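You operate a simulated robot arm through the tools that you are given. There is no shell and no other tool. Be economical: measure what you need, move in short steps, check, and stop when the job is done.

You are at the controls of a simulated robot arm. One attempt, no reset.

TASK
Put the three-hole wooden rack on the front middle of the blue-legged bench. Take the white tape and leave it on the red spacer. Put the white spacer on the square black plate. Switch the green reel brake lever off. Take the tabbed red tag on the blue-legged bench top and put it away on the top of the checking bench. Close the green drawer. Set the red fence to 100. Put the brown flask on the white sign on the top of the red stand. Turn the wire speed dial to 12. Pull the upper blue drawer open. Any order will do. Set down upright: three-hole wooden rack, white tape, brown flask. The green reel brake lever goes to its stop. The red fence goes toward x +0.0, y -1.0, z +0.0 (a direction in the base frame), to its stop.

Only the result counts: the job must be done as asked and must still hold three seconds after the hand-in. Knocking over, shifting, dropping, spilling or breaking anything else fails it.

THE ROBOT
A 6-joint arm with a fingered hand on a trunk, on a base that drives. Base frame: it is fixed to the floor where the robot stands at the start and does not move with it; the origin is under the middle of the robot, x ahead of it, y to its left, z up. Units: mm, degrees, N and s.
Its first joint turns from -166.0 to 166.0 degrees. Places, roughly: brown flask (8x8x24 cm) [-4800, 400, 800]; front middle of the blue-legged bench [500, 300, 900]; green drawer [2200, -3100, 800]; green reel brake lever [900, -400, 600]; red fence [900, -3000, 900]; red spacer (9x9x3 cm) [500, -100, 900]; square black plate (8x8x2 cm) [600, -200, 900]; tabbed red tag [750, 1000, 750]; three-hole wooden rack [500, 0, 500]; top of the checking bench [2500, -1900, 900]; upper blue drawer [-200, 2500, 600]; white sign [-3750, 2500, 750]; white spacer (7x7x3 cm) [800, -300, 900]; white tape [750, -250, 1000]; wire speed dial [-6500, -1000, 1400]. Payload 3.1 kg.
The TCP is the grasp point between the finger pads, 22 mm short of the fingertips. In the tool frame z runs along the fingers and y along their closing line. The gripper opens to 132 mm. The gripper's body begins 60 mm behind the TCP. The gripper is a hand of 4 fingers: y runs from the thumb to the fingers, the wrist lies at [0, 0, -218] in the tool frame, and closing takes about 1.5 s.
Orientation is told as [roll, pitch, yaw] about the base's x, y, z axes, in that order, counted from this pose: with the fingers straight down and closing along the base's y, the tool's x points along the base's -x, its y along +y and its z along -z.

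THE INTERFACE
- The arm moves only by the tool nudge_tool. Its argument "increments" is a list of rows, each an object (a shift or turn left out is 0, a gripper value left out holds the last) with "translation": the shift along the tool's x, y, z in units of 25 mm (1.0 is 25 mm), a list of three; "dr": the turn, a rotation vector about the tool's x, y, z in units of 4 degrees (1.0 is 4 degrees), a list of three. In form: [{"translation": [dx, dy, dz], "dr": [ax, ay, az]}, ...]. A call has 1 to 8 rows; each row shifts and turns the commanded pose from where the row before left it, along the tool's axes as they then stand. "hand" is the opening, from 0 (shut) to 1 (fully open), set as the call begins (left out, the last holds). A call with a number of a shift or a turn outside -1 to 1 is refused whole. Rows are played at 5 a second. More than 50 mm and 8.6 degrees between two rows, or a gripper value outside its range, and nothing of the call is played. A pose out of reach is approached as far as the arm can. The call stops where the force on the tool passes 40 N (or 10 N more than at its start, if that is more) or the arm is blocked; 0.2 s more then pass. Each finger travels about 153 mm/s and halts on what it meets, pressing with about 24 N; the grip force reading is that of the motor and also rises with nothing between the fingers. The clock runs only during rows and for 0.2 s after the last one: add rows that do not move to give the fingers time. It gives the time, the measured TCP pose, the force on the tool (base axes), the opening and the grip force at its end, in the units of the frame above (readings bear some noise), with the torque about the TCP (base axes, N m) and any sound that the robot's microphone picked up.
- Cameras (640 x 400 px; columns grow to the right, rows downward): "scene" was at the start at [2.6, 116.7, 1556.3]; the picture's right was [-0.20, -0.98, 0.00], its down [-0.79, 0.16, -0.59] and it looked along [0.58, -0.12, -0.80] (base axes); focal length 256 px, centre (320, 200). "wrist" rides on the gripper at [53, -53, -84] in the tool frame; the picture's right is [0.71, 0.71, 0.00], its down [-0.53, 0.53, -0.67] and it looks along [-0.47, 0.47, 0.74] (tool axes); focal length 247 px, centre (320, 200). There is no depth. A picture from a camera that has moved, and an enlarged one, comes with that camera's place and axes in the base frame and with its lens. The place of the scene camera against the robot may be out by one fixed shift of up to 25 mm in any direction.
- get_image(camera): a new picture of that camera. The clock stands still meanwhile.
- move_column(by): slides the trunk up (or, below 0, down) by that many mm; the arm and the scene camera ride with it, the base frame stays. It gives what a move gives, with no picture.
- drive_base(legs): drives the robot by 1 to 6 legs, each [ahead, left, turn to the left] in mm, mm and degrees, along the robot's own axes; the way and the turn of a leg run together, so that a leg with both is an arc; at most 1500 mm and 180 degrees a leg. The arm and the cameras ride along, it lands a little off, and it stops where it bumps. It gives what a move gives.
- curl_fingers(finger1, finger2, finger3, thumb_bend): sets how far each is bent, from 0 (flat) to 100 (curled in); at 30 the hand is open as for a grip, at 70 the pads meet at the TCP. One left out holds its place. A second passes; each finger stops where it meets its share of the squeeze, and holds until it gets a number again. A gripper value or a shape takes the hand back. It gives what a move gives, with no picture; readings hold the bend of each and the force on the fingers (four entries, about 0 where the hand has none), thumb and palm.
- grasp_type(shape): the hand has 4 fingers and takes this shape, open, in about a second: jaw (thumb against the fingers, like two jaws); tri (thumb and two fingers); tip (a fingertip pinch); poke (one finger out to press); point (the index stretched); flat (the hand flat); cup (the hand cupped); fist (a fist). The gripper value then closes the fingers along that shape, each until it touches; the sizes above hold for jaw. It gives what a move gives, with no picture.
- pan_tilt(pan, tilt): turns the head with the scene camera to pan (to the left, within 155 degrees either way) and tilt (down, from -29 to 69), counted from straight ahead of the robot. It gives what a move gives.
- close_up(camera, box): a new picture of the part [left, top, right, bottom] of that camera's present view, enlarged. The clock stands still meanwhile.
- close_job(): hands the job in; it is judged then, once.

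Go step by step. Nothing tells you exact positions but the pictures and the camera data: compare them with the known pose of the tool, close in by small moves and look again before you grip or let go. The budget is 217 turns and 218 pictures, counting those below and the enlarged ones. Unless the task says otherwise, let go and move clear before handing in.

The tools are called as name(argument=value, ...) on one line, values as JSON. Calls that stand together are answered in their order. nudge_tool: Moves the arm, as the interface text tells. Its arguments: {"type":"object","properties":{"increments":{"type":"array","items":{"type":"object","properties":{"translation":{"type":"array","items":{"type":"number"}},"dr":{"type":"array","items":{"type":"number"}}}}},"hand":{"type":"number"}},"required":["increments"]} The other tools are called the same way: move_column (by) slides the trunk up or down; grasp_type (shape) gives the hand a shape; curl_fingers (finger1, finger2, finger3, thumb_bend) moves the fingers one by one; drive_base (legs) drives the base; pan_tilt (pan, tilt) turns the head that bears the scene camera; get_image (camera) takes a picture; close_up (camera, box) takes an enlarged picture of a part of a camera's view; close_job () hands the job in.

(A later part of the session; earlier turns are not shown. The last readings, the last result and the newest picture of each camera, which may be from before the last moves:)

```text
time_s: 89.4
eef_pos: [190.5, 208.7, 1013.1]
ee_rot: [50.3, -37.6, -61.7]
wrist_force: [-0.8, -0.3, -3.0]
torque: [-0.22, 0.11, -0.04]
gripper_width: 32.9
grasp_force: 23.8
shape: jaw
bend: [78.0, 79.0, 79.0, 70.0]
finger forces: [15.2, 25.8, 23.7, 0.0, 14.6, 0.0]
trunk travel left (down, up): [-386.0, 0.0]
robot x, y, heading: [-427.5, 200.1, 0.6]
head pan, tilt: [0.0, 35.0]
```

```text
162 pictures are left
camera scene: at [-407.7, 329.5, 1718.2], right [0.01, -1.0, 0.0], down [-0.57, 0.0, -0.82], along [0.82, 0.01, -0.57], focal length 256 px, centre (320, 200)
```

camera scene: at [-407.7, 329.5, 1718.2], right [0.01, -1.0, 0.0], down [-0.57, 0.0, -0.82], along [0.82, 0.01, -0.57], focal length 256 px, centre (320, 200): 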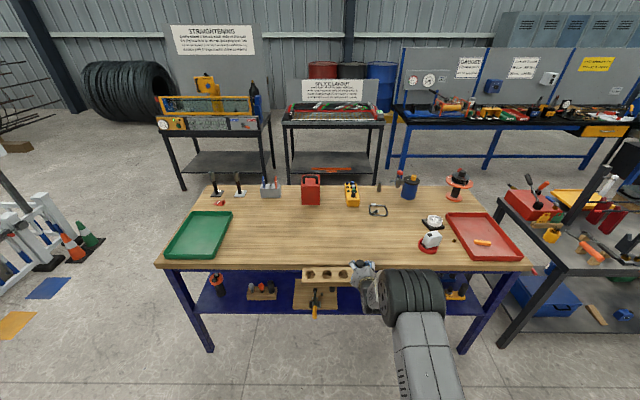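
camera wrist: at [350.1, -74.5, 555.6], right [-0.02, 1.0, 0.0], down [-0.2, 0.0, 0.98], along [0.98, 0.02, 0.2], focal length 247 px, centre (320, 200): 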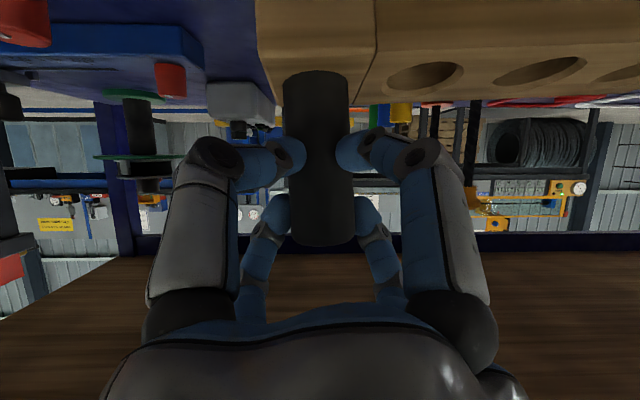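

The bench spans y≈-600..1050, its middle near y 250. Driving ahead so the rack comes over the front middle.

drive_base(legs=[[265, -30, 0]])

get_image(camera="scene")

get_image(camera="wrist")

```text
time_s: 91.3
eef_pos: [456.2, 184.2, 1012.5]
ee_rot: [50.3, -37.6, -61.4]
wrist_force: [-0.5, -0.7, -3.2]
torque: [-0.23, 0.11, -0.02]
gripper_width: 32.9
grasp_force: 24.5
shape: jaw
bend: [78.0, 79.0, 79.0, 70.0]
finger forces: [15.0, 26.0, 23.7, 0.0, 14.8, 0.0]
trunk travel left (down, up): [-386.0, 0.0]
robot x, y, heading: [-157.3, 170.6, 0.6]
head pan, tilt: [0.0, 35.0]
```

```text
161 pictures are left
camera scene: at [-140.9, 301.1, 1718.3], right [0.01, -1.0, 0.0], down [-0.57, -0.01, -0.82], along [0.82, 0.01, -0.57], focal length 256 px, centre (320, 200)
```

scene: 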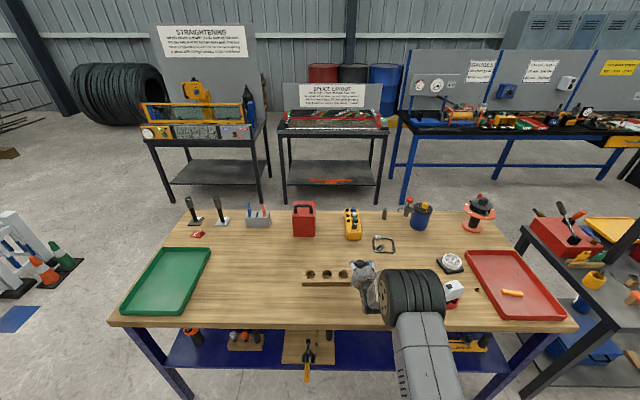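

```text
160 pictures are left
camera wrist: at [345.1, 181.2, 990.6], right [-0.03, 1.0, 0.0], down [-0.2, -0.01, 0.98], along [0.98, 0.03, 0.2], focal length 247 px, centre (320, 200)
```

wrist: 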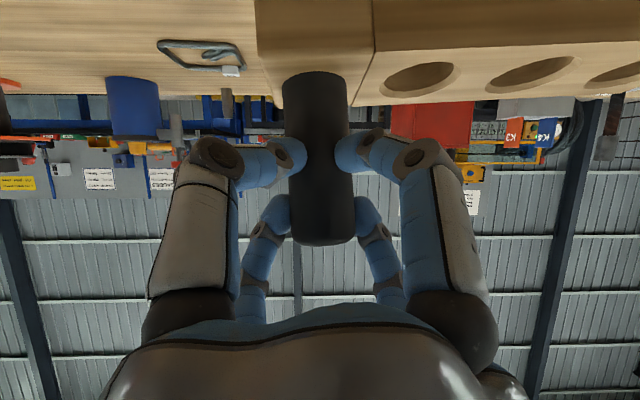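

Rack is centred over the front middle. Lowering 55 mm then fine steps to contact.

nudge_tool(increments=[{"translation": [0.68, -0.68, 0.55]}, {"translation": [0.68, -0.68, 0.55]}])

get_image(camera="wrist")

close_up(camera="scene", box=[280, 230, 400, 320])

```text
time_s: 91.9
eef_pos: [457.3, 180.1, 957.7]
ee_rot: [50.5, -37.5, -61.7]
wrist_force: [1.2, -3.0, 2.0]
torque: [0.52, 0.0, -0.13]
gripper_width: 32.8
grasp_force: 24.4
shape: jaw
bend: [79.0, 80.0, 79.0, 70.0]
finger forces: [19.4, 20.0, 30.0, 0.0, 12.7, 0.0]
trunk travel left (down, up): [-386.0, 0.0]
robot x, y, heading: [-159.1, 168.6, 0.9]
head pan, tilt: [0.0, 35.0]
```

```text
159 pictures are left
camera wrist: at [346.2, 178.6, 935.0], right [-0.03, 1.0, 0.0], down [-0.2, -0.01, 0.98], along [0.98, 0.03, 0.2], focal length 247 px, centre (320, 200)
```

wrist: 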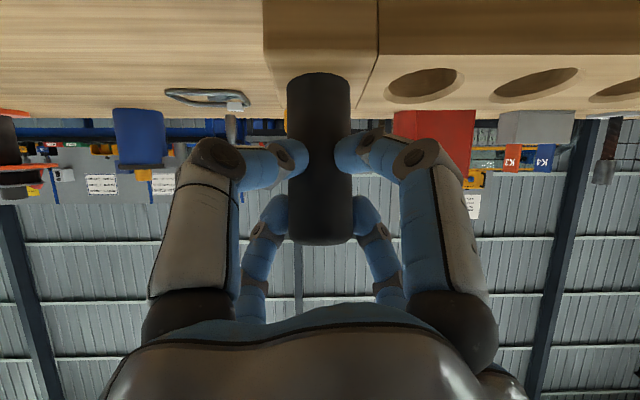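

```text
4.44 times, centred on (340, 275) of scene
camera zoom: at [-141.5, 299.5, 1718.5], right [0.01, -1.0, 0.0], down [-0.57, -0.01, -0.82], along [0.82, 0.01, -0.57], focal length 1139 px, centre (231, -133)
```

zoom: 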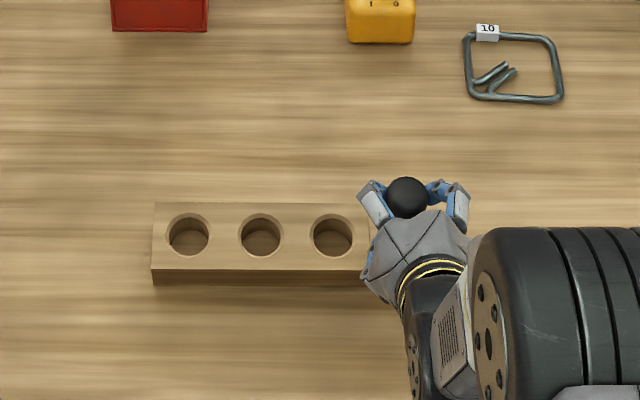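

The drooping far end already touches. Lowering the peg end in 2 mm steps.

nudge_tool(increments=[{"translation": [0.05, -0.05, 0.04]}, {"translation": [0.05, -0.05, 0.04]}, {"translation": [0.05, -0.05, 0.04]}])

```text
time_s: 92.7
eef_pos: [454.7, 181.7, 955.0]
ee_rot: [51.0, -37.8, -61.9]
wrist_force: [0.6, -6.7, 13.9]
torque: [0.54, -0.19, -0.21]
gripper_width: 32.5
grasp_force: 23.5
shape: jaw
bend: [79.0, 80.0, 79.0, 70.0]
finger forces: [19.6, 17.6, 29.6, 0.0, 13.1, 0.0]
trunk travel left (down, up): [-386.0, 0.0]
robot x, y, heading: [-160.4, 169.6, 0.7]
head pan, tilt: [0.0, 35.0]
```

close_up(camera="scene", box=[290, 240, 380, 300])

get_image(camera="wrist")

```text
6.67 times, centred on (335, 270) of scene
camera zoom: at [-144.2, 299.3, 1718.6], right [0.01, -1.0, 0.0], down [-0.57, -0.01, -0.82], along [0.82, 0.01, -0.57], focal length 1709 px, centre (220, -267)
```

zoom: 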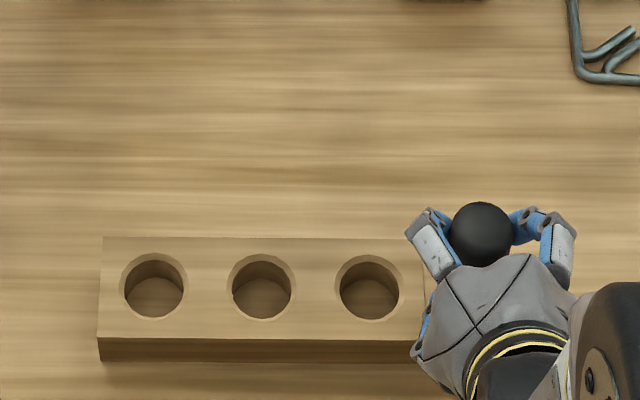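

```text
156 pictures are left
camera wrist: at [345.1, 179.7, 931.5], right [-0.03, 1.0, 0.0], down [-0.21, -0.01, 0.98], along [0.98, 0.03, 0.21], focal length 247 px, centre (320, 200)
```

wrist: 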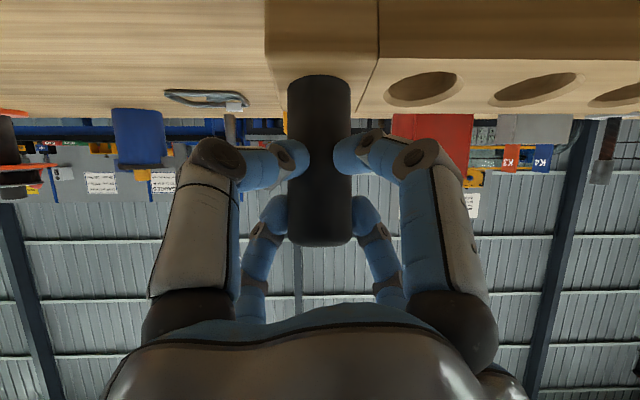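

nudge_tool(increments=[{"translation": [0.05, -0.05, 0.04]}, {"translation": [0.05, -0.05, 0.04]}])

```text
time_s: 93.3
eef_pos: [454.6, 182.4, 953.4]
ee_rot: [51.1, -37.9, -61.9]
wrist_force: [1.3, -4.9, 29.2]
torque: [0.3, -0.43, -0.12]
gripper_width: 33.0
grasp_force: 24.5
shape: jaw
bend: [80.0, 80.0, 79.0, 70.0]
finger forces: [19.4, 17.7, 23.9, 0.0, 13.7, 0.0]
trunk travel left (down, up): [-386.0, 0.0]
robot x, y, heading: [-158.8, 169.2, 0.9]
head pan, tilt: [0.0, 35.0]
```

It's flat on the bench. Ease, open to 0.7, and retreat straight back.

nudge_tool(increments=[{"translation": [-0.07, 0.07, -0.06]}])

nudge_tool(hand=0.7, increments=[{}, {}, {}, {}, {}])

get_image(camera="wrist")

```text
time_s: 93.7
eef_pos: [454.1, 181.4, 952.5]
ee_rot: [50.8, -37.9, -61.8]
wrist_force: [0.9, -6.4, 22.2]
torque: [0.17, -0.4, -0.14]
gripper_width: 33.0
grasp_force: 23.8
shape: jaw
bend: [80.0, 80.0, 79.0, 70.0]
finger forces: [16.2, 18.1, 23.2, 0.0, 12.5, 0.1]
trunk travel left (down, up): [-386.0, 0.0]
robot x, y, heading: [-160.2, 172.1, 0.6]
head pan, tilt: [0.0, 35.0]
```

```text
time_s: 94.9
eef_pos: [454.8, 182.2, 951.1]
ee_rot: [50.2, -37.6, -61.3]
wrist_force: [0.0, 0.6, -0.5]
torque: [-0.01, 0.01, -0.01]
gripper_width: 92.0
grasp_force: 0.2
shape: jaw
bend: [28.0, 28.0, 28.0, 65.0]
finger forces: [0.0, 0.0, 0.0, 0.0, 0.0, 0.0]
trunk travel left (down, up): [-386.0, 0.0]
robot x, y, heading: [-156.7, 171.2, 0.7]
head pan, tilt: [0.0, 35.0]
```

```text
155 pictures are left
camera wrist: at [344.1, 180.6, 928.1], right [-0.03, 1.0, 0.0], down [-0.2, -0.01, 0.98], along [0.98, 0.03, 0.2], focal length 247 px, centre (320, 200)
```

wrist: 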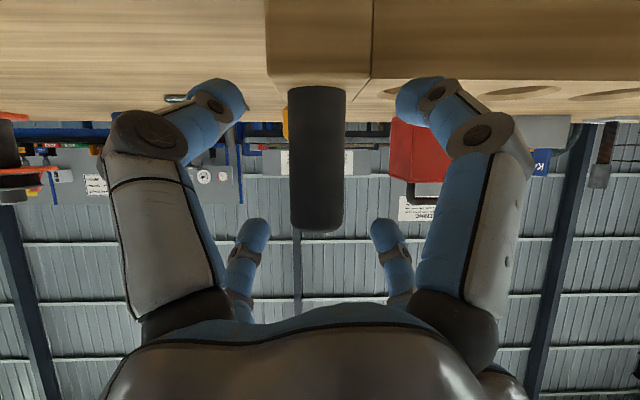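

The rack stands upright in place. Backing off, then folding the arm back to a vertical hand on the way to the red tag.

drive_base(legs=[[-260, 0, 0]])

nudge_tool(hand=1, increments=[{"translation": [0, 0, -1], "dr": [0.7, 0.7, 0]}, {"translation": [0, 0, -1], "dr": [0.7, 0.7, 0]}, {"translation": [0, 0, -1], "dr": [0.7, 0.7, 0]}, {"translation": [0, 0, -1], "dr": [0.7, 0.7, 0]}, {"translation": [0, 0, -1], "dr": [0.7, 0.7, 0]}, {"translation": [0, 0, -1], "dr": [0.7, 0.7, 0]}, {"translation": [0, 0, -1], "dr": [0.7, 0.7, 0]}, {"translation": [0, 0, -1], "dr": [0.7, 0.7, 0]}])

nudge_tool(increments=[{"translation": [0.5, -0.5, 0], "dr": [0.7, 0.7, 0]}, {"translation": [0.5, -0.5, 0], "dr": [0.7, 0.7, 0]}, {"translation": [0.5, -0.5, 0], "dr": [0.7, 0.7, 0]}, {"translation": [0.5, -0.5, 0], "dr": [0.7, 0.7, 0]}, {"translation": [0.5, -0.5, 0], "dr": [0.7, 0.7, 0]}, {"translation": [0.5, -0.5, 0], "dr": [0.7, 0.7, 0]}, {"translation": [0.5, -0.5, 0], "dr": [0.7, 0.7, 0]}])

get_image(camera="scene")

```text
time_s: 96.8
eef_pos: [198.2, 185.7, 952.6]
ee_rot: [50.3, -37.6, -60.8]
wrist_force: [0.4, -0.1, 0.6]
torque: [0.02, -0.02, 0.04]
gripper_width: 91.8
grasp_force: 0.0
shape: jaw
bend: [28.0, 28.0, 28.0, 65.0]
finger forces: [0.1, 0.1, 0.0, 0.1, 0.0, 0.0]
trunk travel left (down, up): [-386.0, 0.0]
robot x, y, heading: [-413.1, 161.4, 1.5]
head pan, tilt: [0.0, 35.0]
```

```text
time_s: 98.6
eef_pos: [56.2, 179.9, 1088.8]
ee_rot: [20.5, -19.4, -46.3]
wrist_force: [-0.5, 0.7, 0.6]
torque: [0.04, -0.03, -0.02]
gripper_width: 131.9
grasp_force: 0.0
shape: jaw
bend: [30.0, 30.0, 30.0, 30.0]
finger forces: [0.0, 0.0, 0.0, 0.0, 0.0, 0.0]
trunk travel left (down, up): [-386.0, 0.0]
robot x, y, heading: [-415.5, 164.2, 1.3]
head pan, tilt: [0.0, 35.0]
```

```text
time_s: 100.2
eef_pos: [-61.4, 174.2, 1054.8]
ee_rot: [0.1, -0.1, -42.7]
wrist_force: [0.5, 0.0, -0.1]
torque: [0.02, 0.0, 0.0]
gripper_width: 131.9
grasp_force: 0.1
shape: jaw
bend: [30.0, 30.0, 30.0, 30.0]
finger forces: [0.1, 0.0, 0.0, 0.0, 0.0, 0.1]
trunk travel left (down, up): [-386.0, 0.0]
robot x, y, heading: [-418.5, 163.1, 1.6]
head pan, tilt: [0.0, 35.0]
```

```text
154 pictures are left
camera scene: at [-400.5, 296.7, 1718.3], right [0.02, -1.0, 0.0], down [-0.57, -0.01, -0.82], along [0.82, 0.02, -0.57], focal length 256 px, centre (320, 200)
```

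scene: 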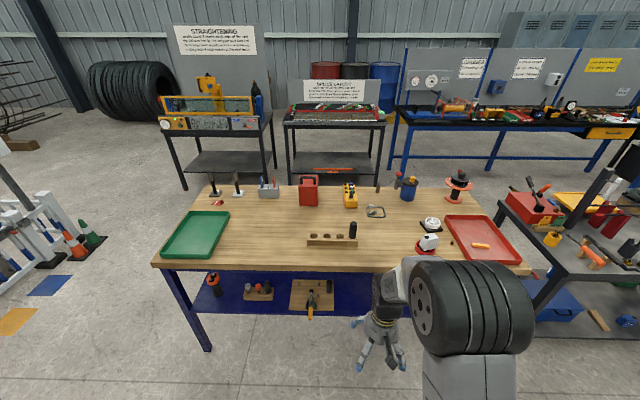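

The rack stands at the front middle. Driving round the left end of the bench toward the red tag.

drive_base(legs=[[0, 1220, -1.6], [1220, 0, 0], [0, 0, -90]])

pan_tilt(pan=0, tilt=55)

get_image(camera="scene")

get_image(camera="wrist")

```text
time_s: 116.0
eef_pos: [806.1, 1000.3, 1055.8]
ee_rot: [0.1, -0.2, -136.4]
wrist_force: [0.4, 0.9, -0.5]
torque: [0.02, -0.02, -0.01]
gripper_width: 132.0
grasp_force: 0.0
shape: jaw
bend: [30.0, 30.0, 30.0, 30.0]
finger forces: [0.0, 0.1, 0.1, 0.0, 0.1, 0.0]
trunk travel left (down, up): [-386.0, 0.0]
robot x, y, heading: [816.2, 1355.3, -92.2]
head pan, tilt: [0.0, 35.0]
```

```text
time_s: 116.9
eef_pos: [805.2, 1000.6, 1053.9]
ee_rot: [0.1, -0.3, -136.4]
wrist_force: [-0.8, 1.1, 0.3]
torque: [0.02, 0.03, 0.01]
gripper_width: 131.8
grasp_force: 0.0
shape: jaw
bend: [30.0, 30.0, 30.0, 30.0]
finger forces: [0.0, 0.1, 0.1, 0.1, 0.0, 0.0]
trunk travel left (down, up): [-386.0, 0.0]
robot x, y, heading: [821.7, 1355.0, -92.5]
head pan, tilt: [0.0, 55.0]
```

```text
153 pictures are left
camera scene: at [955.2, 1319.8, 1690.1], right [-1.0, 0.04, 0.0], down [0.03, 0.82, -0.57], along [-0.02, -0.57, -0.82], focal length 256 px, centre (320, 200)
```

scene: 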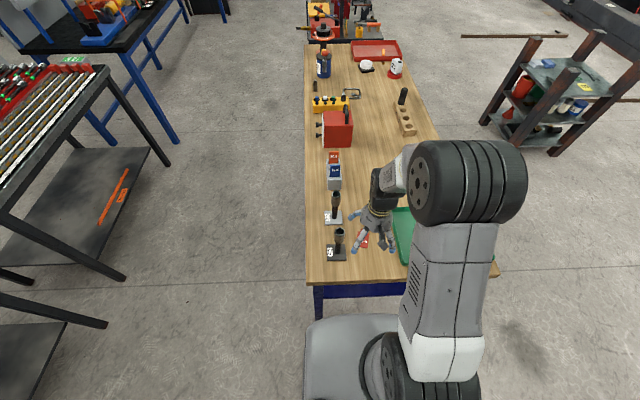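

```text
152 pictures are left
camera wrist: at [807.3, 1076.4, 1138.2], right [1.0, -0.02, 0.0], down [-0.02, -0.74, 0.67], along [-0.02, -0.67, -0.74], focal length 247 px, centre (320, 200)
```

wrist: 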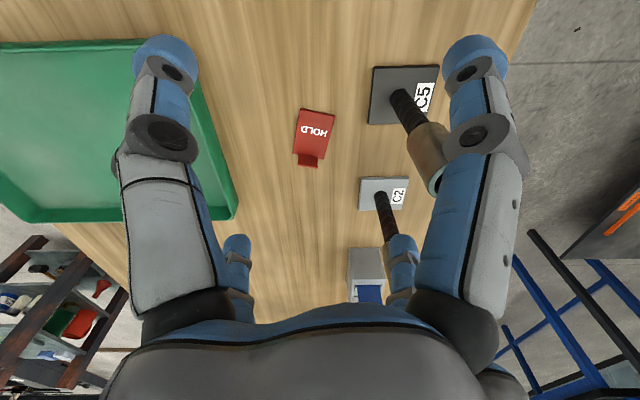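

The tag lies near (797, 938) with its raised tab at about (788, 907). I'll zoom in, and try the fingertip-pinch shape with the closing line turned along y.

close_up(camera="wrist", box=[260, 90, 360, 190])

grasp_type(shape="tip")

nudge_tool(increments=[{"dr": [0, 0, 1]}, {"dr": [0, 0, 1]}, {"dr": [0, 0, 1]}, {"dr": [0, 0, 1]}, {"dr": [0, 0, 1]}, {"dr": [0, 0, 1]}, {"dr": [0, 0, 1]}, {"dr": [0, 0, 1]}])

nudge_tool(increments=[{"dr": [0, 0, 1]}, {"dr": [0, 0, 1]}, {"dr": [0, 0, 0.9]}])

get_image(camera="wrist")

```text
4.00 times, centred on (310, 140) of wrist
camera zoom: at [807.3, 1076.4, 1138.2], right [1.0, -0.02, 0.0], down [-0.02, -0.74, 0.67], along [-0.02, -0.67, -0.74], focal length 988 px, centre (360, 440)
```

zoom: 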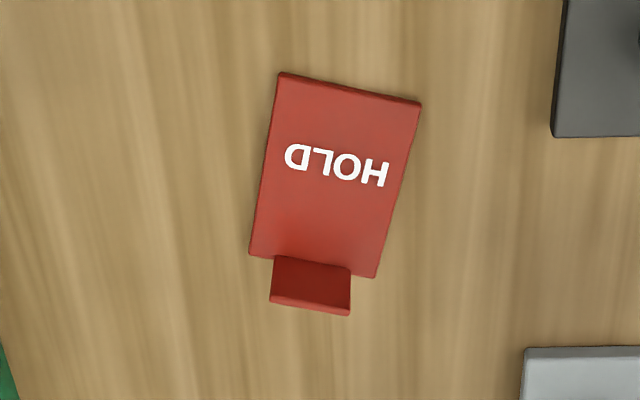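

```text
time_s: 117.8
eef_pos: [807.0, 999.5, 1055.3]
ee_rot: [0.0, -0.1, -136.5]
wrist_force: [0.2, 0.5, 0.0]
torque: [0.0, 0.02, -0.01]
gripper_width: 131.8
grasp_force: 0.1
shape: tip
bend: [11.0, 30.0, 11.0, 30.0]
finger forces: [0.0, 0.0, 0.0, 0.0, 0.0, 0.1]
trunk travel left (down, up): [-386.0, 0.0]
robot x, y, heading: [817.4, 1354.9, -92.6]
head pan, tilt: [0.0, 55.0]
```

```text
time_s: 119.6
eef_pos: [804.9, 999.0, 1054.2]
ee_rot: [0.2, -0.1, -168.5]
wrist_force: [0.7, 1.5, -0.6]
torque: [-0.01, -0.03, 0.0]
gripper_width: 132.1
grasp_force: 0.0
shape: tip
bend: [11.0, 30.0, 11.0, 30.0]
finger forces: [0.0, 0.0, 0.0, 0.0, 0.0, 0.1]
trunk travel left (down, up): [-386.0, 0.0]
robot x, y, heading: [816.4, 1355.1, -92.5]
head pan, tilt: [0.0, 55.0]
```

```text
time_s: 120.4
eef_pos: [805.8, 999.3, 1054.5]
ee_rot: [0.3, -0.1, 179.9]
wrist_force: [0.9, 0.7, -0.9]
torque: [0.02, -0.01, 0.01]
gripper_width: 132.2
grasp_force: 0.0
shape: tip
bend: [11.0, 30.0, 11.0, 30.0]
finger forces: [0.1, 0.0, 0.0, 0.0, 0.0, 0.0]
trunk travel left (down, up): [-386.0, 0.0]
robot x, y, heading: [819.1, 1352.4, -92.3]
head pan, tilt: [0.0, 55.0]
```

```text
150 pictures are left
camera wrist: at [859.2, 1053.5, 1138.5], right [0.71, -0.71, 0.0], down [-0.53, -0.52, 0.67], along [-0.47, -0.47, -0.74], focal length 247 px, centre (320, 200)
```

wrist: 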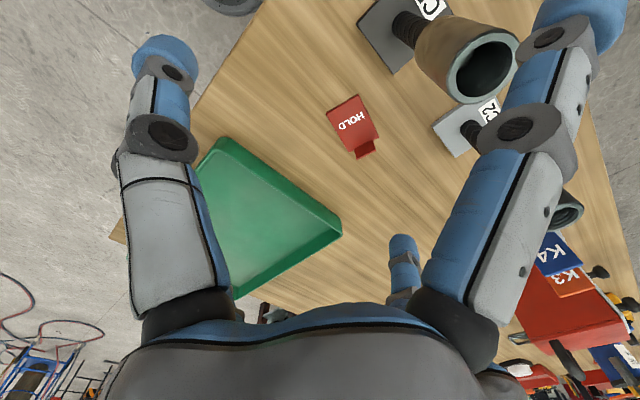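

In "tip" the outer fingers splay toward the hammers, so I'll instead keep fingers 1 and 3 straight and pinch with finger 2 and thumb. Moving above the tab.

curl_fingers(finger1=30, finger2=45, finger3=30, thumb_bend=45)

nudge_tool(increments=[{"translation": [-0.17, 0.95, 0.94]}, {"translation": [-0.17, 0.95, 0.94]}, {"translation": [-0.17, 0.95, 0.94]}, {"translation": [-0.17, 0.95, 0.94]}, {"dr": [0, 0, 1]}, {"dr": [0, 0, 1]}])

get_image(camera="wrist")

```text
time_s: 121.4
eef_pos: [805.0, 999.1, 1055.4]
ee_rot: [0.2, 0.0, -179.9]
wrist_force: [0.0, 0.4, 0.5]
torque: [-0.02, 0.02, -0.01]
gripper_width: 72.6
grasp_force: 0.0
shape: fingers
bend: [30.0, 45.0, 30.0, 45.0]
finger forces: [0.0, 0.0, 0.1, 0.0, 0.0, 0.1]
trunk travel left (down, up): [-386.0, 0.0]
robot x, y, heading: [819.6, 1352.4, -92.4]
head pan, tilt: [0.0, 55.0]
```

```text
time_s: 122.2
eef_pos: [795.1, 929.9, 999.8]
ee_rot: [1.3, 0.0, 179.8]
wrist_force: [3.4, -1.9, 22.6]
torque: [0.09, -1.55, -0.15]
gripper_width: 91.1
grasp_force: 16.5
shape: fingers
bend: [6.0, 45.0, 30.0, 45.0]
finger forces: [33.5, 0.0, 0.1, 0.1, 0.0, 0.0]
trunk travel left (down, up): [-386.0, 0.0]
robot x, y, heading: [816.2, 1351.6, -92.3]
head pan, tilt: [0.0, 55.0]
stopped in row 3: the force on the tool passed its limit (the readings are from after the stop); the commanded pose is now the measured one
```

```text
149 pictures are left
camera wrist: at [848.0, 985.9, 1080.4], right [0.7, -0.71, 0.02], down [-0.53, -0.51, 0.68], along [-0.47, -0.49, -0.73], focal length 247 px, centre (320, 200)
```

wrist: 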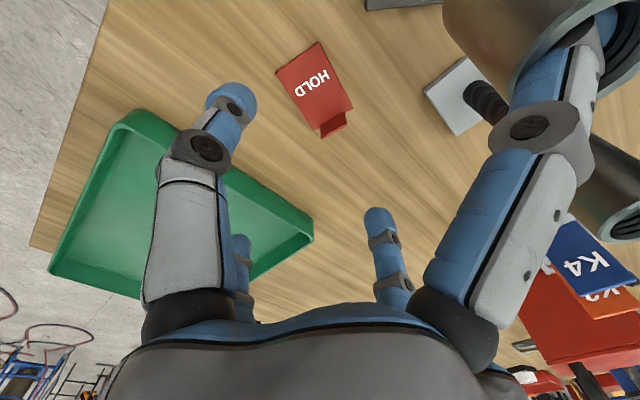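

Finger 1 touched the top of the C5 socket; retreating up at once and checking that nothing moved.

nudge_tool(increments=[{"translation": [0, -0.2, -0.8]}, {"translation": [0, -0.2, -0.8]}, {"translation": [0, -0.2, -0.8]}])

get_image(camera="wrist")

close_up(camera="scene", box=[300, 160, 420, 290])

```text
time_s: 123.0
eef_pos: [793.1, 948.2, 1057.3]
ee_rot: [0.9, 0.0, 179.9]
wrist_force: [0.7, 0.6, -0.3]
torque: [-0.02, -0.01, 0.0]
gripper_width: 77.7
grasp_force: 0.1
shape: fingers
bend: [23.0, 45.0, 30.0, 45.0]
finger forces: [0.0, 0.1, 0.0, 0.1, 0.1, 0.1]
trunk travel left (down, up): [-386.0, 0.0]
robot x, y, heading: [817.6, 1353.8, -92.4]
head pan, tilt: [0.0, 55.0]
```

```text
148 pictures are left
camera wrist: at [846.2, 1003.7, 1140.0], right [0.71, -0.71, 0.01], down [-0.53, -0.51, 0.68], along [-0.47, -0.48, -0.74], focal length 247 px, centre (320, 200)
```

wrist: 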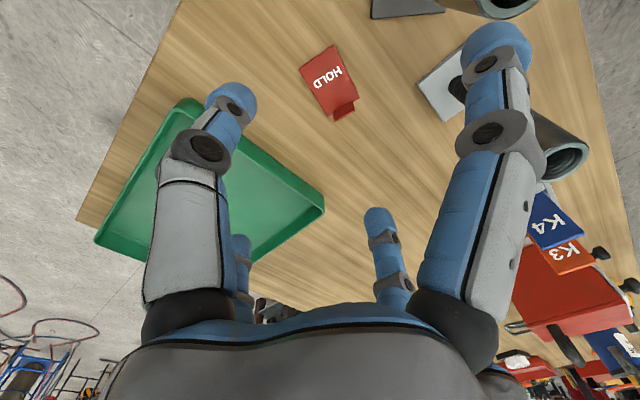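

```text
3.08 times, centred on (360, 225) of scene
camera zoom: at [955.2, 1320.5, 1690.1], right [-1.0, 0.04, 0.0], down [0.03, 0.82, -0.57], along [-0.02, -0.57, -0.82], focal length 789 px, centre (197, 123)
```

zoom: 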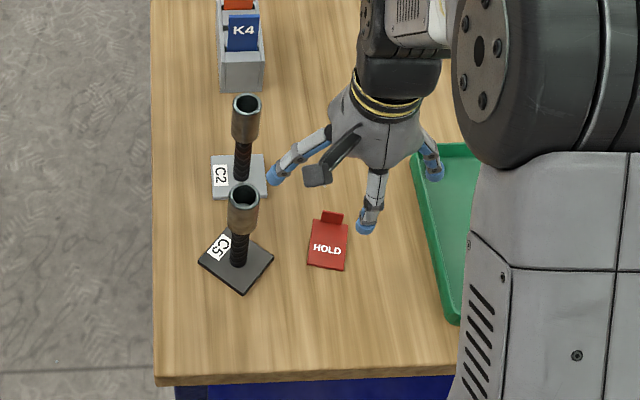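

C5 was shifted about 25 mm and turned about 40°; I'll put it back first. Moving the half-open hand above its socket.

nudge_tool(hand=0.6, increments=[{"translation": [0, 0, -0.5]}, {"translation": [0.9, -0.05, 0]}, {"translation": [0.9, -0.05, 0]}, {"translation": [0.9, -0.05, 0]}, {"translation": [0.9, -0.05, 0]}, {"translation": [0.84, -0.05, 0]}])

get_image(camera="wrist")

close_up(camera="scene", box=[300, 160, 420, 290])

```text
time_s: 124.4
eef_pos: [905.7, 954.9, 1066.5]
ee_rot: [0.9, 0.0, 180.0]
wrist_force: [-0.7, -1.1, 0.4]
torque: [0.0, -0.02, -0.01]
gripper_width: 79.8
grasp_force: 0.0
shape: tip
bend: [11.0, 32.0, 11.0, 70.0]
finger forces: [0.0, 0.0, 0.0, 0.0, 0.0, 0.0]
trunk travel left (down, up): [-386.0, 0.0]
robot x, y, heading: [817.4, 1357.3, -92.5]
head pan, tilt: [0.0, 55.0]
```

```text
146 pictures are left
camera wrist: at [959.0, 1009.8, 1150.0], right [0.71, -0.71, 0.01], down [-0.53, -0.51, 0.68], along [-0.47, -0.48, -0.74], focal length 247 px, centre (320, 200)
```

wrist: 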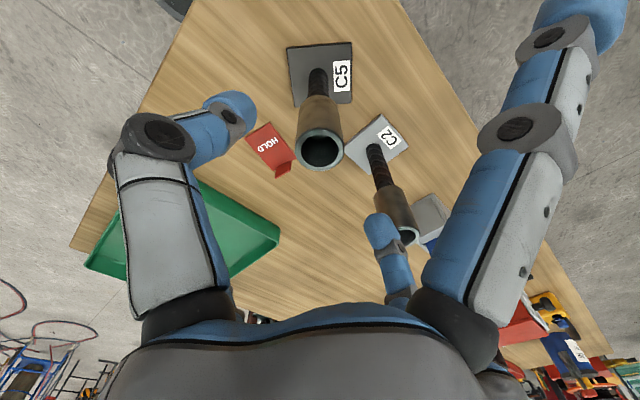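

```text
3.08 times, centred on (360, 225) of scene
camera zoom: at [956.0, 1320.0, 1690.0], right [-1.0, 0.04, 0.0], down [0.03, 0.82, -0.57], along [-0.02, -0.57, -0.82], focal length 789 px, centre (197, 123)
```

zoom: 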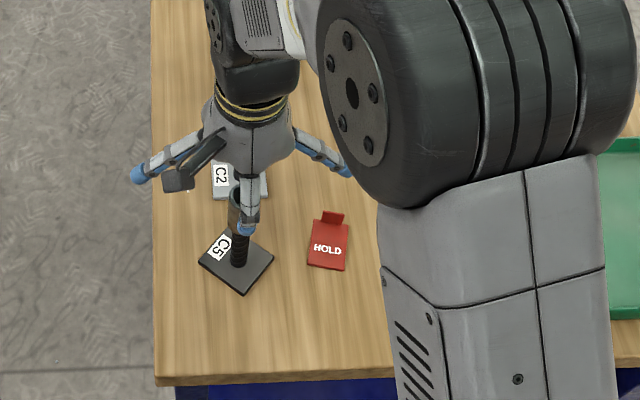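

Hand reverted to "tip"; switching to jaw, half-closing, and centring on the socket at (899, 948).

grasp_type(shape="jaw")

nudge_tool(hand=0.6, increments=[{"translation": [-0.2, 0.2, 0]}, {}, {}, {}, {}])

get_image(camera="wrist")

```text
time_s: 125.3
eef_pos: [905.8, 954.1, 1067.9]
ee_rot: [0.9, 0.0, 179.9]
wrist_force: [0.0, 0.2, 0.0]
torque: [0.02, 0.02, -0.03]
gripper_width: 132.1
grasp_force: 0.2
shape: jaw
bend: [30.0, 30.0, 30.0, 30.0]
finger forces: [0.0, 0.0, 0.0, 0.0, 0.0, 0.0]
trunk travel left (down, up): [-386.0, 0.0]
robot x, y, heading: [818.3, 1353.6, -92.4]
head pan, tilt: [0.0, 55.0]
```

```text
time_s: 126.5
eef_pos: [900.6, 949.3, 1067.8]
ee_rot: [0.9, 0.1, 179.9]
wrist_force: [-0.2, -0.4, 0.2]
torque: [0.05, 0.0, 0.02]
gripper_width: 79.7
grasp_force: 0.0
shape: jaw
bend: [32.0, 32.0, 32.0, 70.0]
finger forces: [0.0, 0.0, 0.0, 0.1, 0.0, 0.0]
trunk travel left (down, up): [-386.0, 0.0]
robot x, y, heading: [816.2, 1350.8, -92.4]
head pan, tilt: [0.0, 55.0]
```

```text
144 pictures are left
camera wrist: at [953.2, 1004.1, 1150.3], right [0.71, -0.71, 0.01], down [-0.53, -0.51, 0.68], along [-0.47, -0.48, -0.74], focal length 247 px, centre (320, 200)
```

wrist: 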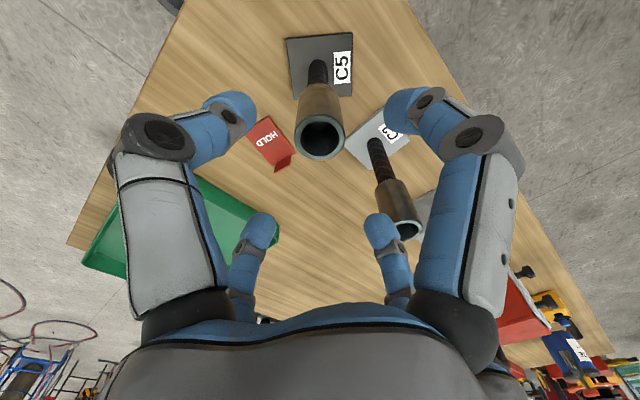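

Well centred on the socket. Descending and gripping it.

nudge_tool(increments=[{"translation": [0, 0, 0.9]}, {"translation": [0, 0, 0.9]}, {"translation": [0, 0, 0.9]}, {"translation": [0, 0, 0.6]}])

nudge_tool(hand=0, increments=[{}, {}, {}, {}, {}, {}, {}, {}])

nudge_tool(increments=[{"translation": [0, 0, -0.4]}, {"translation": [0, 0, -0.4]}])

get_image(camera="wrist")

```text
time_s: 127.5
eef_pos: [900.9, 945.9, 985.5]
ee_rot: [0.9, -0.1, 179.9]
wrist_force: [0.5, 0.7, -1.2]
torque: [0.01, -0.01, -0.01]
gripper_width: 79.9
grasp_force: 0.1
shape: jaw
bend: [32.0, 32.0, 32.0, 70.0]
finger forces: [0.0, 0.1, 0.0, 0.0, 0.1, 0.0]
trunk travel left (down, up): [-386.0, 0.0]
robot x, y, heading: [816.4, 1354.0, -92.4]
head pan, tilt: [0.0, 55.0]
```

```text
time_s: 129.3
eef_pos: [900.1, 947.0, 984.9]
ee_rot: [0.9, 0.0, 179.9]
wrist_force: [-1.2, -0.6, -0.1]
torque: [0.02, -0.03, 0.01]
gripper_width: 27.9
grasp_force: 24.2
shape: jaw
bend: [77.0, 76.0, 76.0, 70.0]
finger forces: [21.5, 19.7, 19.4, 0.1, 21.7, 0.0]
trunk travel left (down, up): [-386.0, 0.0]
robot x, y, heading: [819.6, 1356.1, -92.3]
head pan, tilt: [0.0, 55.0]
```

```text
time_s: 129.9
eef_pos: [899.9, 946.4, 1005.5]
ee_rot: [0.9, 0.0, 179.9]
wrist_force: [0.1, 0.6, -7.3]
torque: [-0.05, 0.03, 0.02]
gripper_width: 27.7
grasp_force: 23.6
shape: jaw
bend: [77.0, 76.0, 76.0, 70.0]
finger forces: [21.5, 19.3, 19.1, 0.1, 21.1, 0.0]
trunk travel left (down, up): [-386.0, 0.0]
robot x, y, heading: [815.5, 1349.2, -92.5]
head pan, tilt: [0.0, 55.0]
```

```text
143 pictures are left
camera wrist: at [953.1, 1002.1, 1088.4], right [0.71, -0.71, 0.01], down [-0.53, -0.51, 0.68], along [-0.47, -0.48, -0.74], focal length 247 px, centre (320, 200)
```

wrist: 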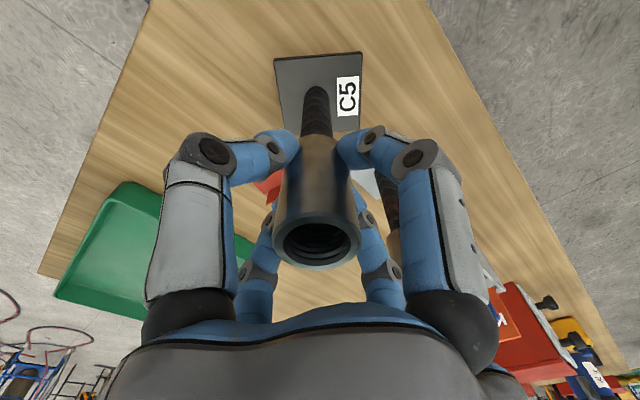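

Held and lifted. Rotating back +42° and shifting to (890, 975).

nudge_tool(increments=[{"translation": [-0.2, -0.56, 0]}, {"translation": [-0.2, -0.56, 0]}, {"dr": [0, 0, -1]}, {"dr": [0, 0, -1]}, {"dr": [0, 0, -1]}, {"dr": [0, 0, -1]}, {"dr": [0, 0, -1]}, {"dr": [0, 0, -1]}])

nudge_tool(increments=[{"dr": [0, 0, -1]}, {"dr": [0, 0, -1]}, {"dr": [0, 0, -1]}, {"dr": [0, 0, -1]}, {"dr": [0, 0, -0.5]}])

nudge_tool(increments=[{"translation": [0, 0, 0.5]}, {"translation": [0, 0, 0.2]}, {"translation": [0, 0, 0.06]}])

get_image(camera="wrist")

```text
time_s: 131.7
eef_pos: [890.6, 974.2, 1003.6]
ee_rot: [0.8, -0.3, -156.1]
wrist_force: [-0.4, -0.6, -6.7]
torque: [-0.02, -0.03, -0.02]
gripper_width: 27.6
grasp_force: 24.3
shape: jaw
bend: [77.0, 76.0, 76.0, 70.0]
finger forces: [21.9, 19.3, 18.9, 0.0, 21.4, 0.1]
trunk travel left (down, up): [-386.0, 0.0]
robot x, y, heading: [816.4, 1352.7, -92.5]
head pan, tilt: [0.0, 55.0]
```

```text
time_s: 132.9
eef_pos: [891.1, 974.5, 1004.7]
ee_rot: [0.6, -0.8, -138.1]
wrist_force: [0.1, -0.2, -6.5]
torque: [-0.02, 0.03, 0.01]
gripper_width: 27.8
grasp_force: 24.3
shape: jaw
bend: [77.0, 76.0, 76.0, 70.0]
finger forces: [21.9, 19.3, 18.8, 0.0, 21.3, 0.0]
trunk travel left (down, up): [-386.0, 0.0]
robot x, y, heading: [815.8, 1354.0, -92.6]
head pan, tilt: [0.0, 55.0]
```

```text
time_s: 133.7
eef_pos: [889.0, 973.7, 986.2]
ee_rot: [0.8, -0.6, -137.9]
wrist_force: [-1.3, -0.6, -3.4]
torque: [-0.03, 0.01, 0.01]
gripper_width: 27.6
grasp_force: 23.9
shape: jaw
bend: [77.0, 76.0, 76.0, 70.0]
finger forces: [21.9, 19.7, 19.2, 0.0, 21.8, 0.0]
trunk travel left (down, up): [-386.0, 0.0]
robot x, y, heading: [818.2, 1353.4, -92.4]
head pan, tilt: [0.0, 55.0]
```

```text
142 pictures are left
camera wrist: at [893.3, 1051.4, 1069.2], right [1.0, -0.05, 0.0], down [-0.04, -0.73, 0.68], along [-0.04, -0.68, -0.73], focal length 247 px, centre (320, 200)
```

wrist: 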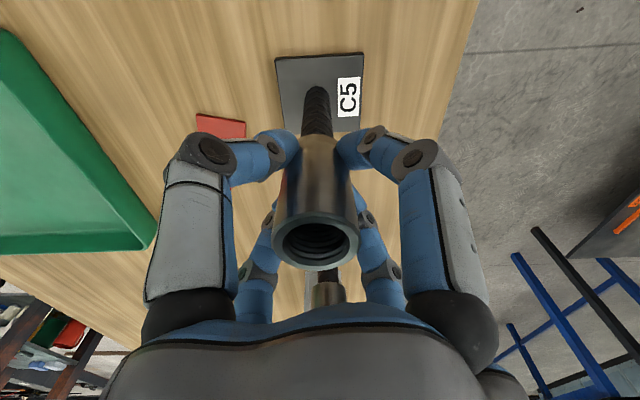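

Starting to touch down. Lowering a hair more, releasing, lifting clear, and checking from the original viewpoint.

nudge_tool(increments=[{"translation": [0, 0, 0.06]}, {"translation": [0, 0, 0.04]}])

nudge_tool(hand=0.6, increments=[{}, {}, {}, {}, {}])

nudge_tool(increments=[{"translation": [0, 0, -0.8]}, {"translation": [0, 0, -0.8]}, {"translation": [0, 0, -0.8]}, {"translation": [0.6, -0.7, -0.3]}, {"translation": [0.6, -0.7, 0]}, {"translation": [0.6, -0.8, 0]}, {"translation": [0.6, 0.3, 0]}, {"translation": [0.6, 0.3, 0]}])

get_image(camera="wrist")

get_image(camera="scene")

```text
time_s: 134.3
eef_pos: [889.2, 973.4, 984.4]
ee_rot: [0.8, -0.6, -138.1]
wrist_force: [-1.6, -2.9, 6.9]
torque: [0.02, 0.03, -0.02]
gripper_width: 27.8
grasp_force: 24.2
shape: jaw
bend: [77.0, 76.0, 76.0, 70.0]
finger forces: [22.2, 21.6, 20.5, 0.0, 22.7, 0.0]
trunk travel left (down, up): [-386.0, 0.0]
robot x, y, heading: [818.4, 1352.9, -92.2]
head pan, tilt: [0.0, 55.0]
```

```text
time_s: 135.5
eef_pos: [889.4, 974.7, 984.2]
ee_rot: [0.6, -0.6, -138.1]
wrist_force: [-0.9, 1.1, 0.7]
torque: [-0.03, -0.01, 0.0]
gripper_width: 78.5
grasp_force: 0.0
shape: jaw
bend: [32.0, 32.0, 32.0, 70.0]
finger forces: [0.0, 0.1, 0.0, 0.0, 0.0, 0.0]
trunk travel left (down, up): [-386.0, 0.0]
robot x, y, heading: [817.7, 1353.0, -92.3]
head pan, tilt: [0.0, 55.0]
```

```text
time_s: 137.3
eef_pos: [919.8, 1054.2, 1051.3]
ee_rot: [0.7, -0.6, -138.2]
wrist_force: [0.5, -0.2, -0.2]
torque: [-0.03, -0.01, 0.01]
gripper_width: 78.7
grasp_force: 0.1
shape: jaw
bend: [32.0, 32.0, 32.0, 70.0]
finger forces: [0.1, 0.1, 0.0, 0.0, 0.1, 0.1]
trunk travel left (down, up): [-386.0, 0.0]
robot x, y, heading: [819.2, 1355.1, -92.3]
head pan, tilt: [0.0, 55.0]
```

```text
141 pictures are left
camera wrist: at [923.6, 1132.6, 1133.4], right [1.0, -0.06, 0.0], down [-0.04, -0.73, 0.68], along [-0.04, -0.68, -0.73], focal length 247 px, centre (320, 200)
```

wrist: 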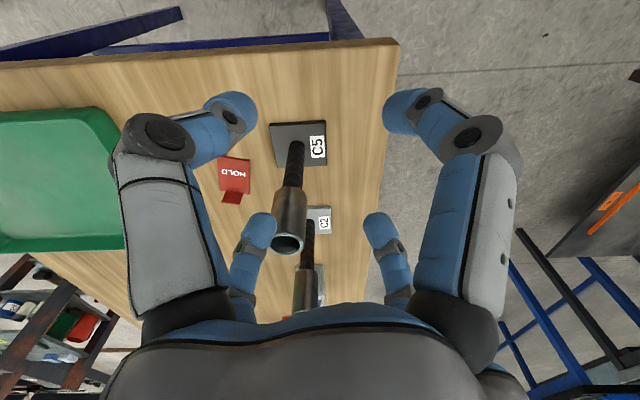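

```text
140 pictures are left
camera scene: at [955.7, 1320.1, 1690.0], right [-1.0, 0.04, 0.0], down [0.03, 0.82, -0.57], along [-0.02, -0.57, -0.82], focal length 256 px, centre (320, 200)
```

scene: 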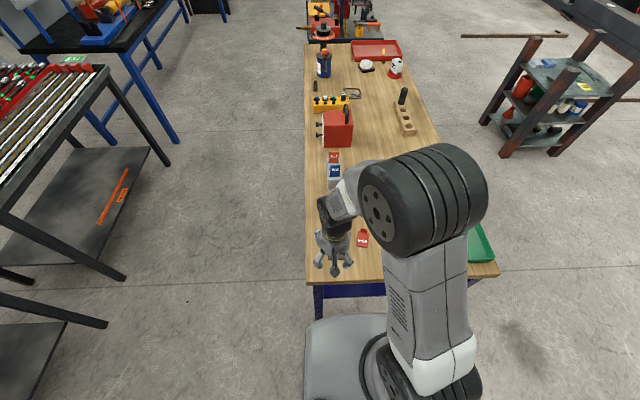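

C5 is back within a few mm. Now go to above the tab with a half-closed jaw (small footprint), coming down vertically at (789, 904).

nudge_tool(hand=0.5, increments=[{"translation": [-0.99, 0.12, 0]}, {"translation": [-0.99, 0.12, 0]}, {"translation": [-0.99, 0.12, 0]}, {"translation": [-0.99, 0.12, 0]}, {"translation": [-0.99, 0.12, 0]}, {"translation": [-0.99, 0.12, 0]}, {"translation": [-0.99, 0.12, 0]}, {"translation": [-0.98, 0.12, 0]}])

nudge_tool(increments=[{"dr": [0, 0, -1]}, {"dr": [0, 0, -1]}, {"dr": [0, 0, -1]}, {"dr": [0, 0, -1]}, {"dr": [0, 0, -1]}, {"dr": [0, 0, -1]}, {"dr": [0, 0, -1]}, {"dr": [0, 0, -1]}])

get_image(camera="wrist")

```text
time_s: 139.1
eef_pos: [784.0, 903.9, 1052.3]
ee_rot: [0.7, -0.5, -138.2]
wrist_force: [0.4, -0.4, 0.3]
torque: [0.02, 0.01, 0.01]
gripper_width: 66.3
grasp_force: 0.0
shape: jaw
bend: [36.0, 36.0, 36.0, 70.0]
finger forces: [0.0, 0.1, 0.1, 0.1, 0.1, 0.1]
trunk travel left (down, up): [-386.0, 0.0]
robot x, y, heading: [818.0, 1353.9, -92.3]
head pan, tilt: [0.0, 55.0]
```

```text
time_s: 140.9
eef_pos: [786.9, 905.6, 1050.4]
ee_rot: [0.4, -0.9, -106.0]
wrist_force: [0.2, -0.5, 0.7]
torque: [0.01, 0.01, 0.01]
gripper_width: 66.7
grasp_force: 0.1
shape: jaw
bend: [36.0, 36.0, 36.0, 70.0]
finger forces: [0.1, 0.0, 0.1, 0.1, 0.0, 0.0]
trunk travel left (down, up): [-386.0, 0.0]
robot x, y, heading: [821.5, 1353.2, -92.2]
head pan, tilt: [0.0, 55.0]
```

```text
139 pictures are left
camera wrist: at [751.0, 973.5, 1134.4], right [0.87, 0.48, -0.01], down [0.36, -0.64, 0.68], along [0.32, -0.6, -0.73], focal length 247 px, centre (320, 200)
```

wrist: 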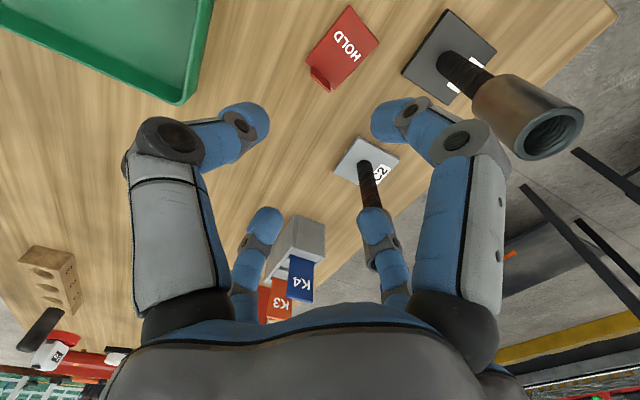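

Tab is right below the TCP. Descending in stages.

nudge_tool(increments=[{"translation": [0, 0, 0.8]}, {"translation": [0, 0, 0.8]}, {"translation": [0, 0, 0.8]}, {"translation": [0, 0, 0.8]}, {"translation": [0, 0, 0.8]}, {"translation": [0, 0, 0.8]}, {"translation": [0, 0, 0.6]}])

get_image(camera="wrist")

close_up(camera="scene", box=[300, 160, 420, 290])

```text
time_s: 142.5
eef_pos: [790.7, 903.0, 917.8]
ee_rot: [0.3, -0.9, -106.1]
wrist_force: [-0.2, 0.6, 0.3]
torque: [0.01, 0.04, 0.02]
gripper_width: 66.6
grasp_force: 0.0
shape: jaw
bend: [36.0, 36.0, 36.0, 70.0]
finger forces: [0.1, 0.0, 0.0, 0.0, 0.0, 0.0]
trunk travel left (down, up): [-386.0, 0.0]
robot x, y, heading: [818.4, 1356.7, -92.4]
head pan, tilt: [0.0, 55.0]
```

```text
138 pictures are left
camera wrist: at [753.3, 972.0, 1000.2], right [0.88, 0.48, -0.01], down [0.36, -0.64, 0.68], along [0.32, -0.6, -0.73], focal length 247 px, centre (320, 200)
```

wrist: 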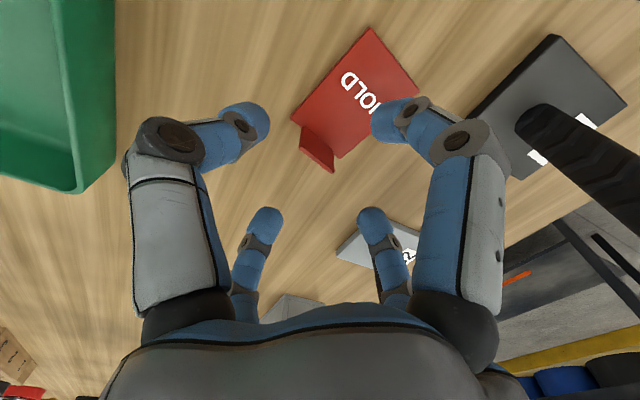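

```text
3.08 times, centred on (360, 225) of scene
camera zoom: at [955.2, 1319.6, 1690.1], right [-1.0, 0.04, 0.0], down [0.03, 0.82, -0.57], along [-0.02, -0.57, -0.82], focal length 789 px, centre (197, 123)
```

zoom: 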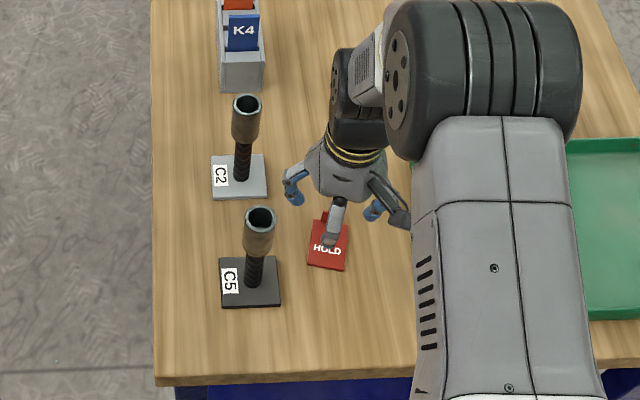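

Tab line matches the hand's y axis. Final descent to z≈887 and close.

nudge_tool(increments=[{"translation": [-0.08, 0, 0.6]}, {"translation": [0, 0, 0.6]}])

get_image(camera="wrist")

```text
time_s: 143.1
eef_pos: [786.6, 899.9, 888.1]
ee_rot: [0.3, -1.0, -106.0]
wrist_force: [0.2, -0.7, 0.4]
torque: [0.01, -0.02, 0.0]
gripper_width: 66.8
grasp_force: 0.1
shape: jaw
bend: [36.0, 36.0, 36.0, 70.0]
finger forces: [0.0, 0.0, 0.1, 0.1, 0.0, 0.1]
trunk travel left (down, up): [-386.0, 0.0]
robot x, y, heading: [816.1, 1354.7, -92.6]
head pan, tilt: [0.0, 55.0]
```

```text
136 pictures are left
camera wrist: at [750.8, 967.9, 970.4], right [0.88, 0.48, -0.01], down [0.36, -0.64, 0.68], along [0.32, -0.6, -0.73], focal length 247 px, centre (320, 200)
```

wrist: 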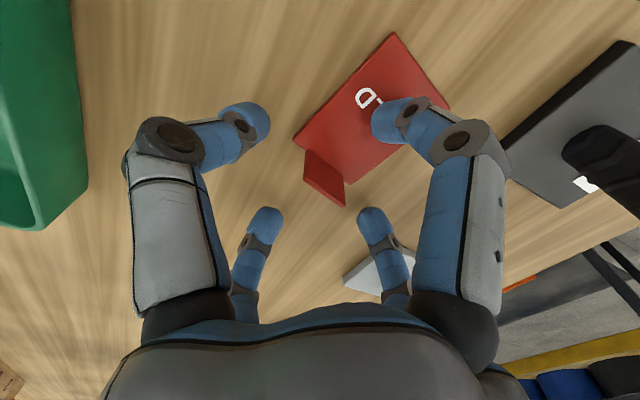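

nudge_tool(increments=[{"translation": [0.0, 0.05, 0.12]}])

nudge_tool(hand=0, increments=[{}, {}, {}, {}, {}, {}, {}])

get_image(camera="wrist")

```text
time_s: 143.5
eef_pos: [787.3, 899.6, 886.0]
ee_rot: [0.3, -1.0, -106.1]
wrist_force: [-1.7, 2.4, 12.4]
torque: [0.51, -0.07, 0.07]
gripper_width: 66.5
grasp_force: 0.2
shape: jaw
bend: [34.0, 36.0, 36.0, 70.0]
finger forces: [12.6, 0.0, 0.0, 0.1, 0.0, 0.0]
trunk travel left (down, up): [-386.0, 0.0]
robot x, y, heading: [819.1, 1355.6, -92.5]
head pan, tilt: [0.0, 55.0]
```

```text
time_s: 145.1
eef_pos: [788.8, 899.0, 885.0]
ee_rot: [0.3, -0.9, -106.1]
wrist_force: [0.0, 0.5, -0.1]
torque: [0.07, -0.02, 0.01]
gripper_width: 12.0
grasp_force: 23.9
shape: jaw
bend: [83.0, 77.0, 70.0, 72.0]
finger forces: [18.2, 0.1, 19.6, 0.0, 0.0, 0.0]
trunk travel left (down, up): [-386.0, 0.0]
robot x, y, heading: [820.1, 1351.1, -92.5]
head pan, tilt: [0.0, 55.0]
```

```text
135 pictures are left
camera wrist: at [751.7, 967.4, 967.3], right [0.88, 0.48, -0.01], down [0.36, -0.64, 0.68], along [0.32, -0.6, -0.73], focal length 247 px, centre (320, 200)
```

wrist: 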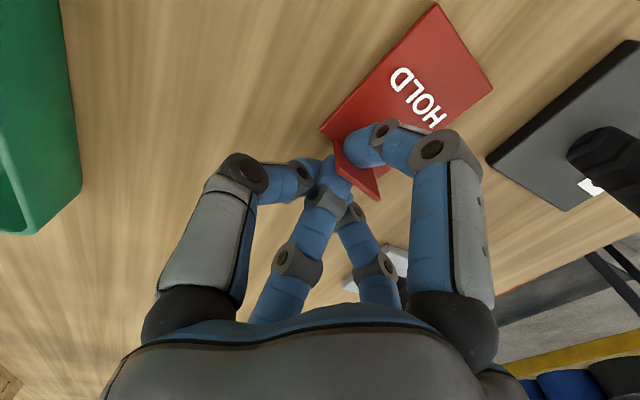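

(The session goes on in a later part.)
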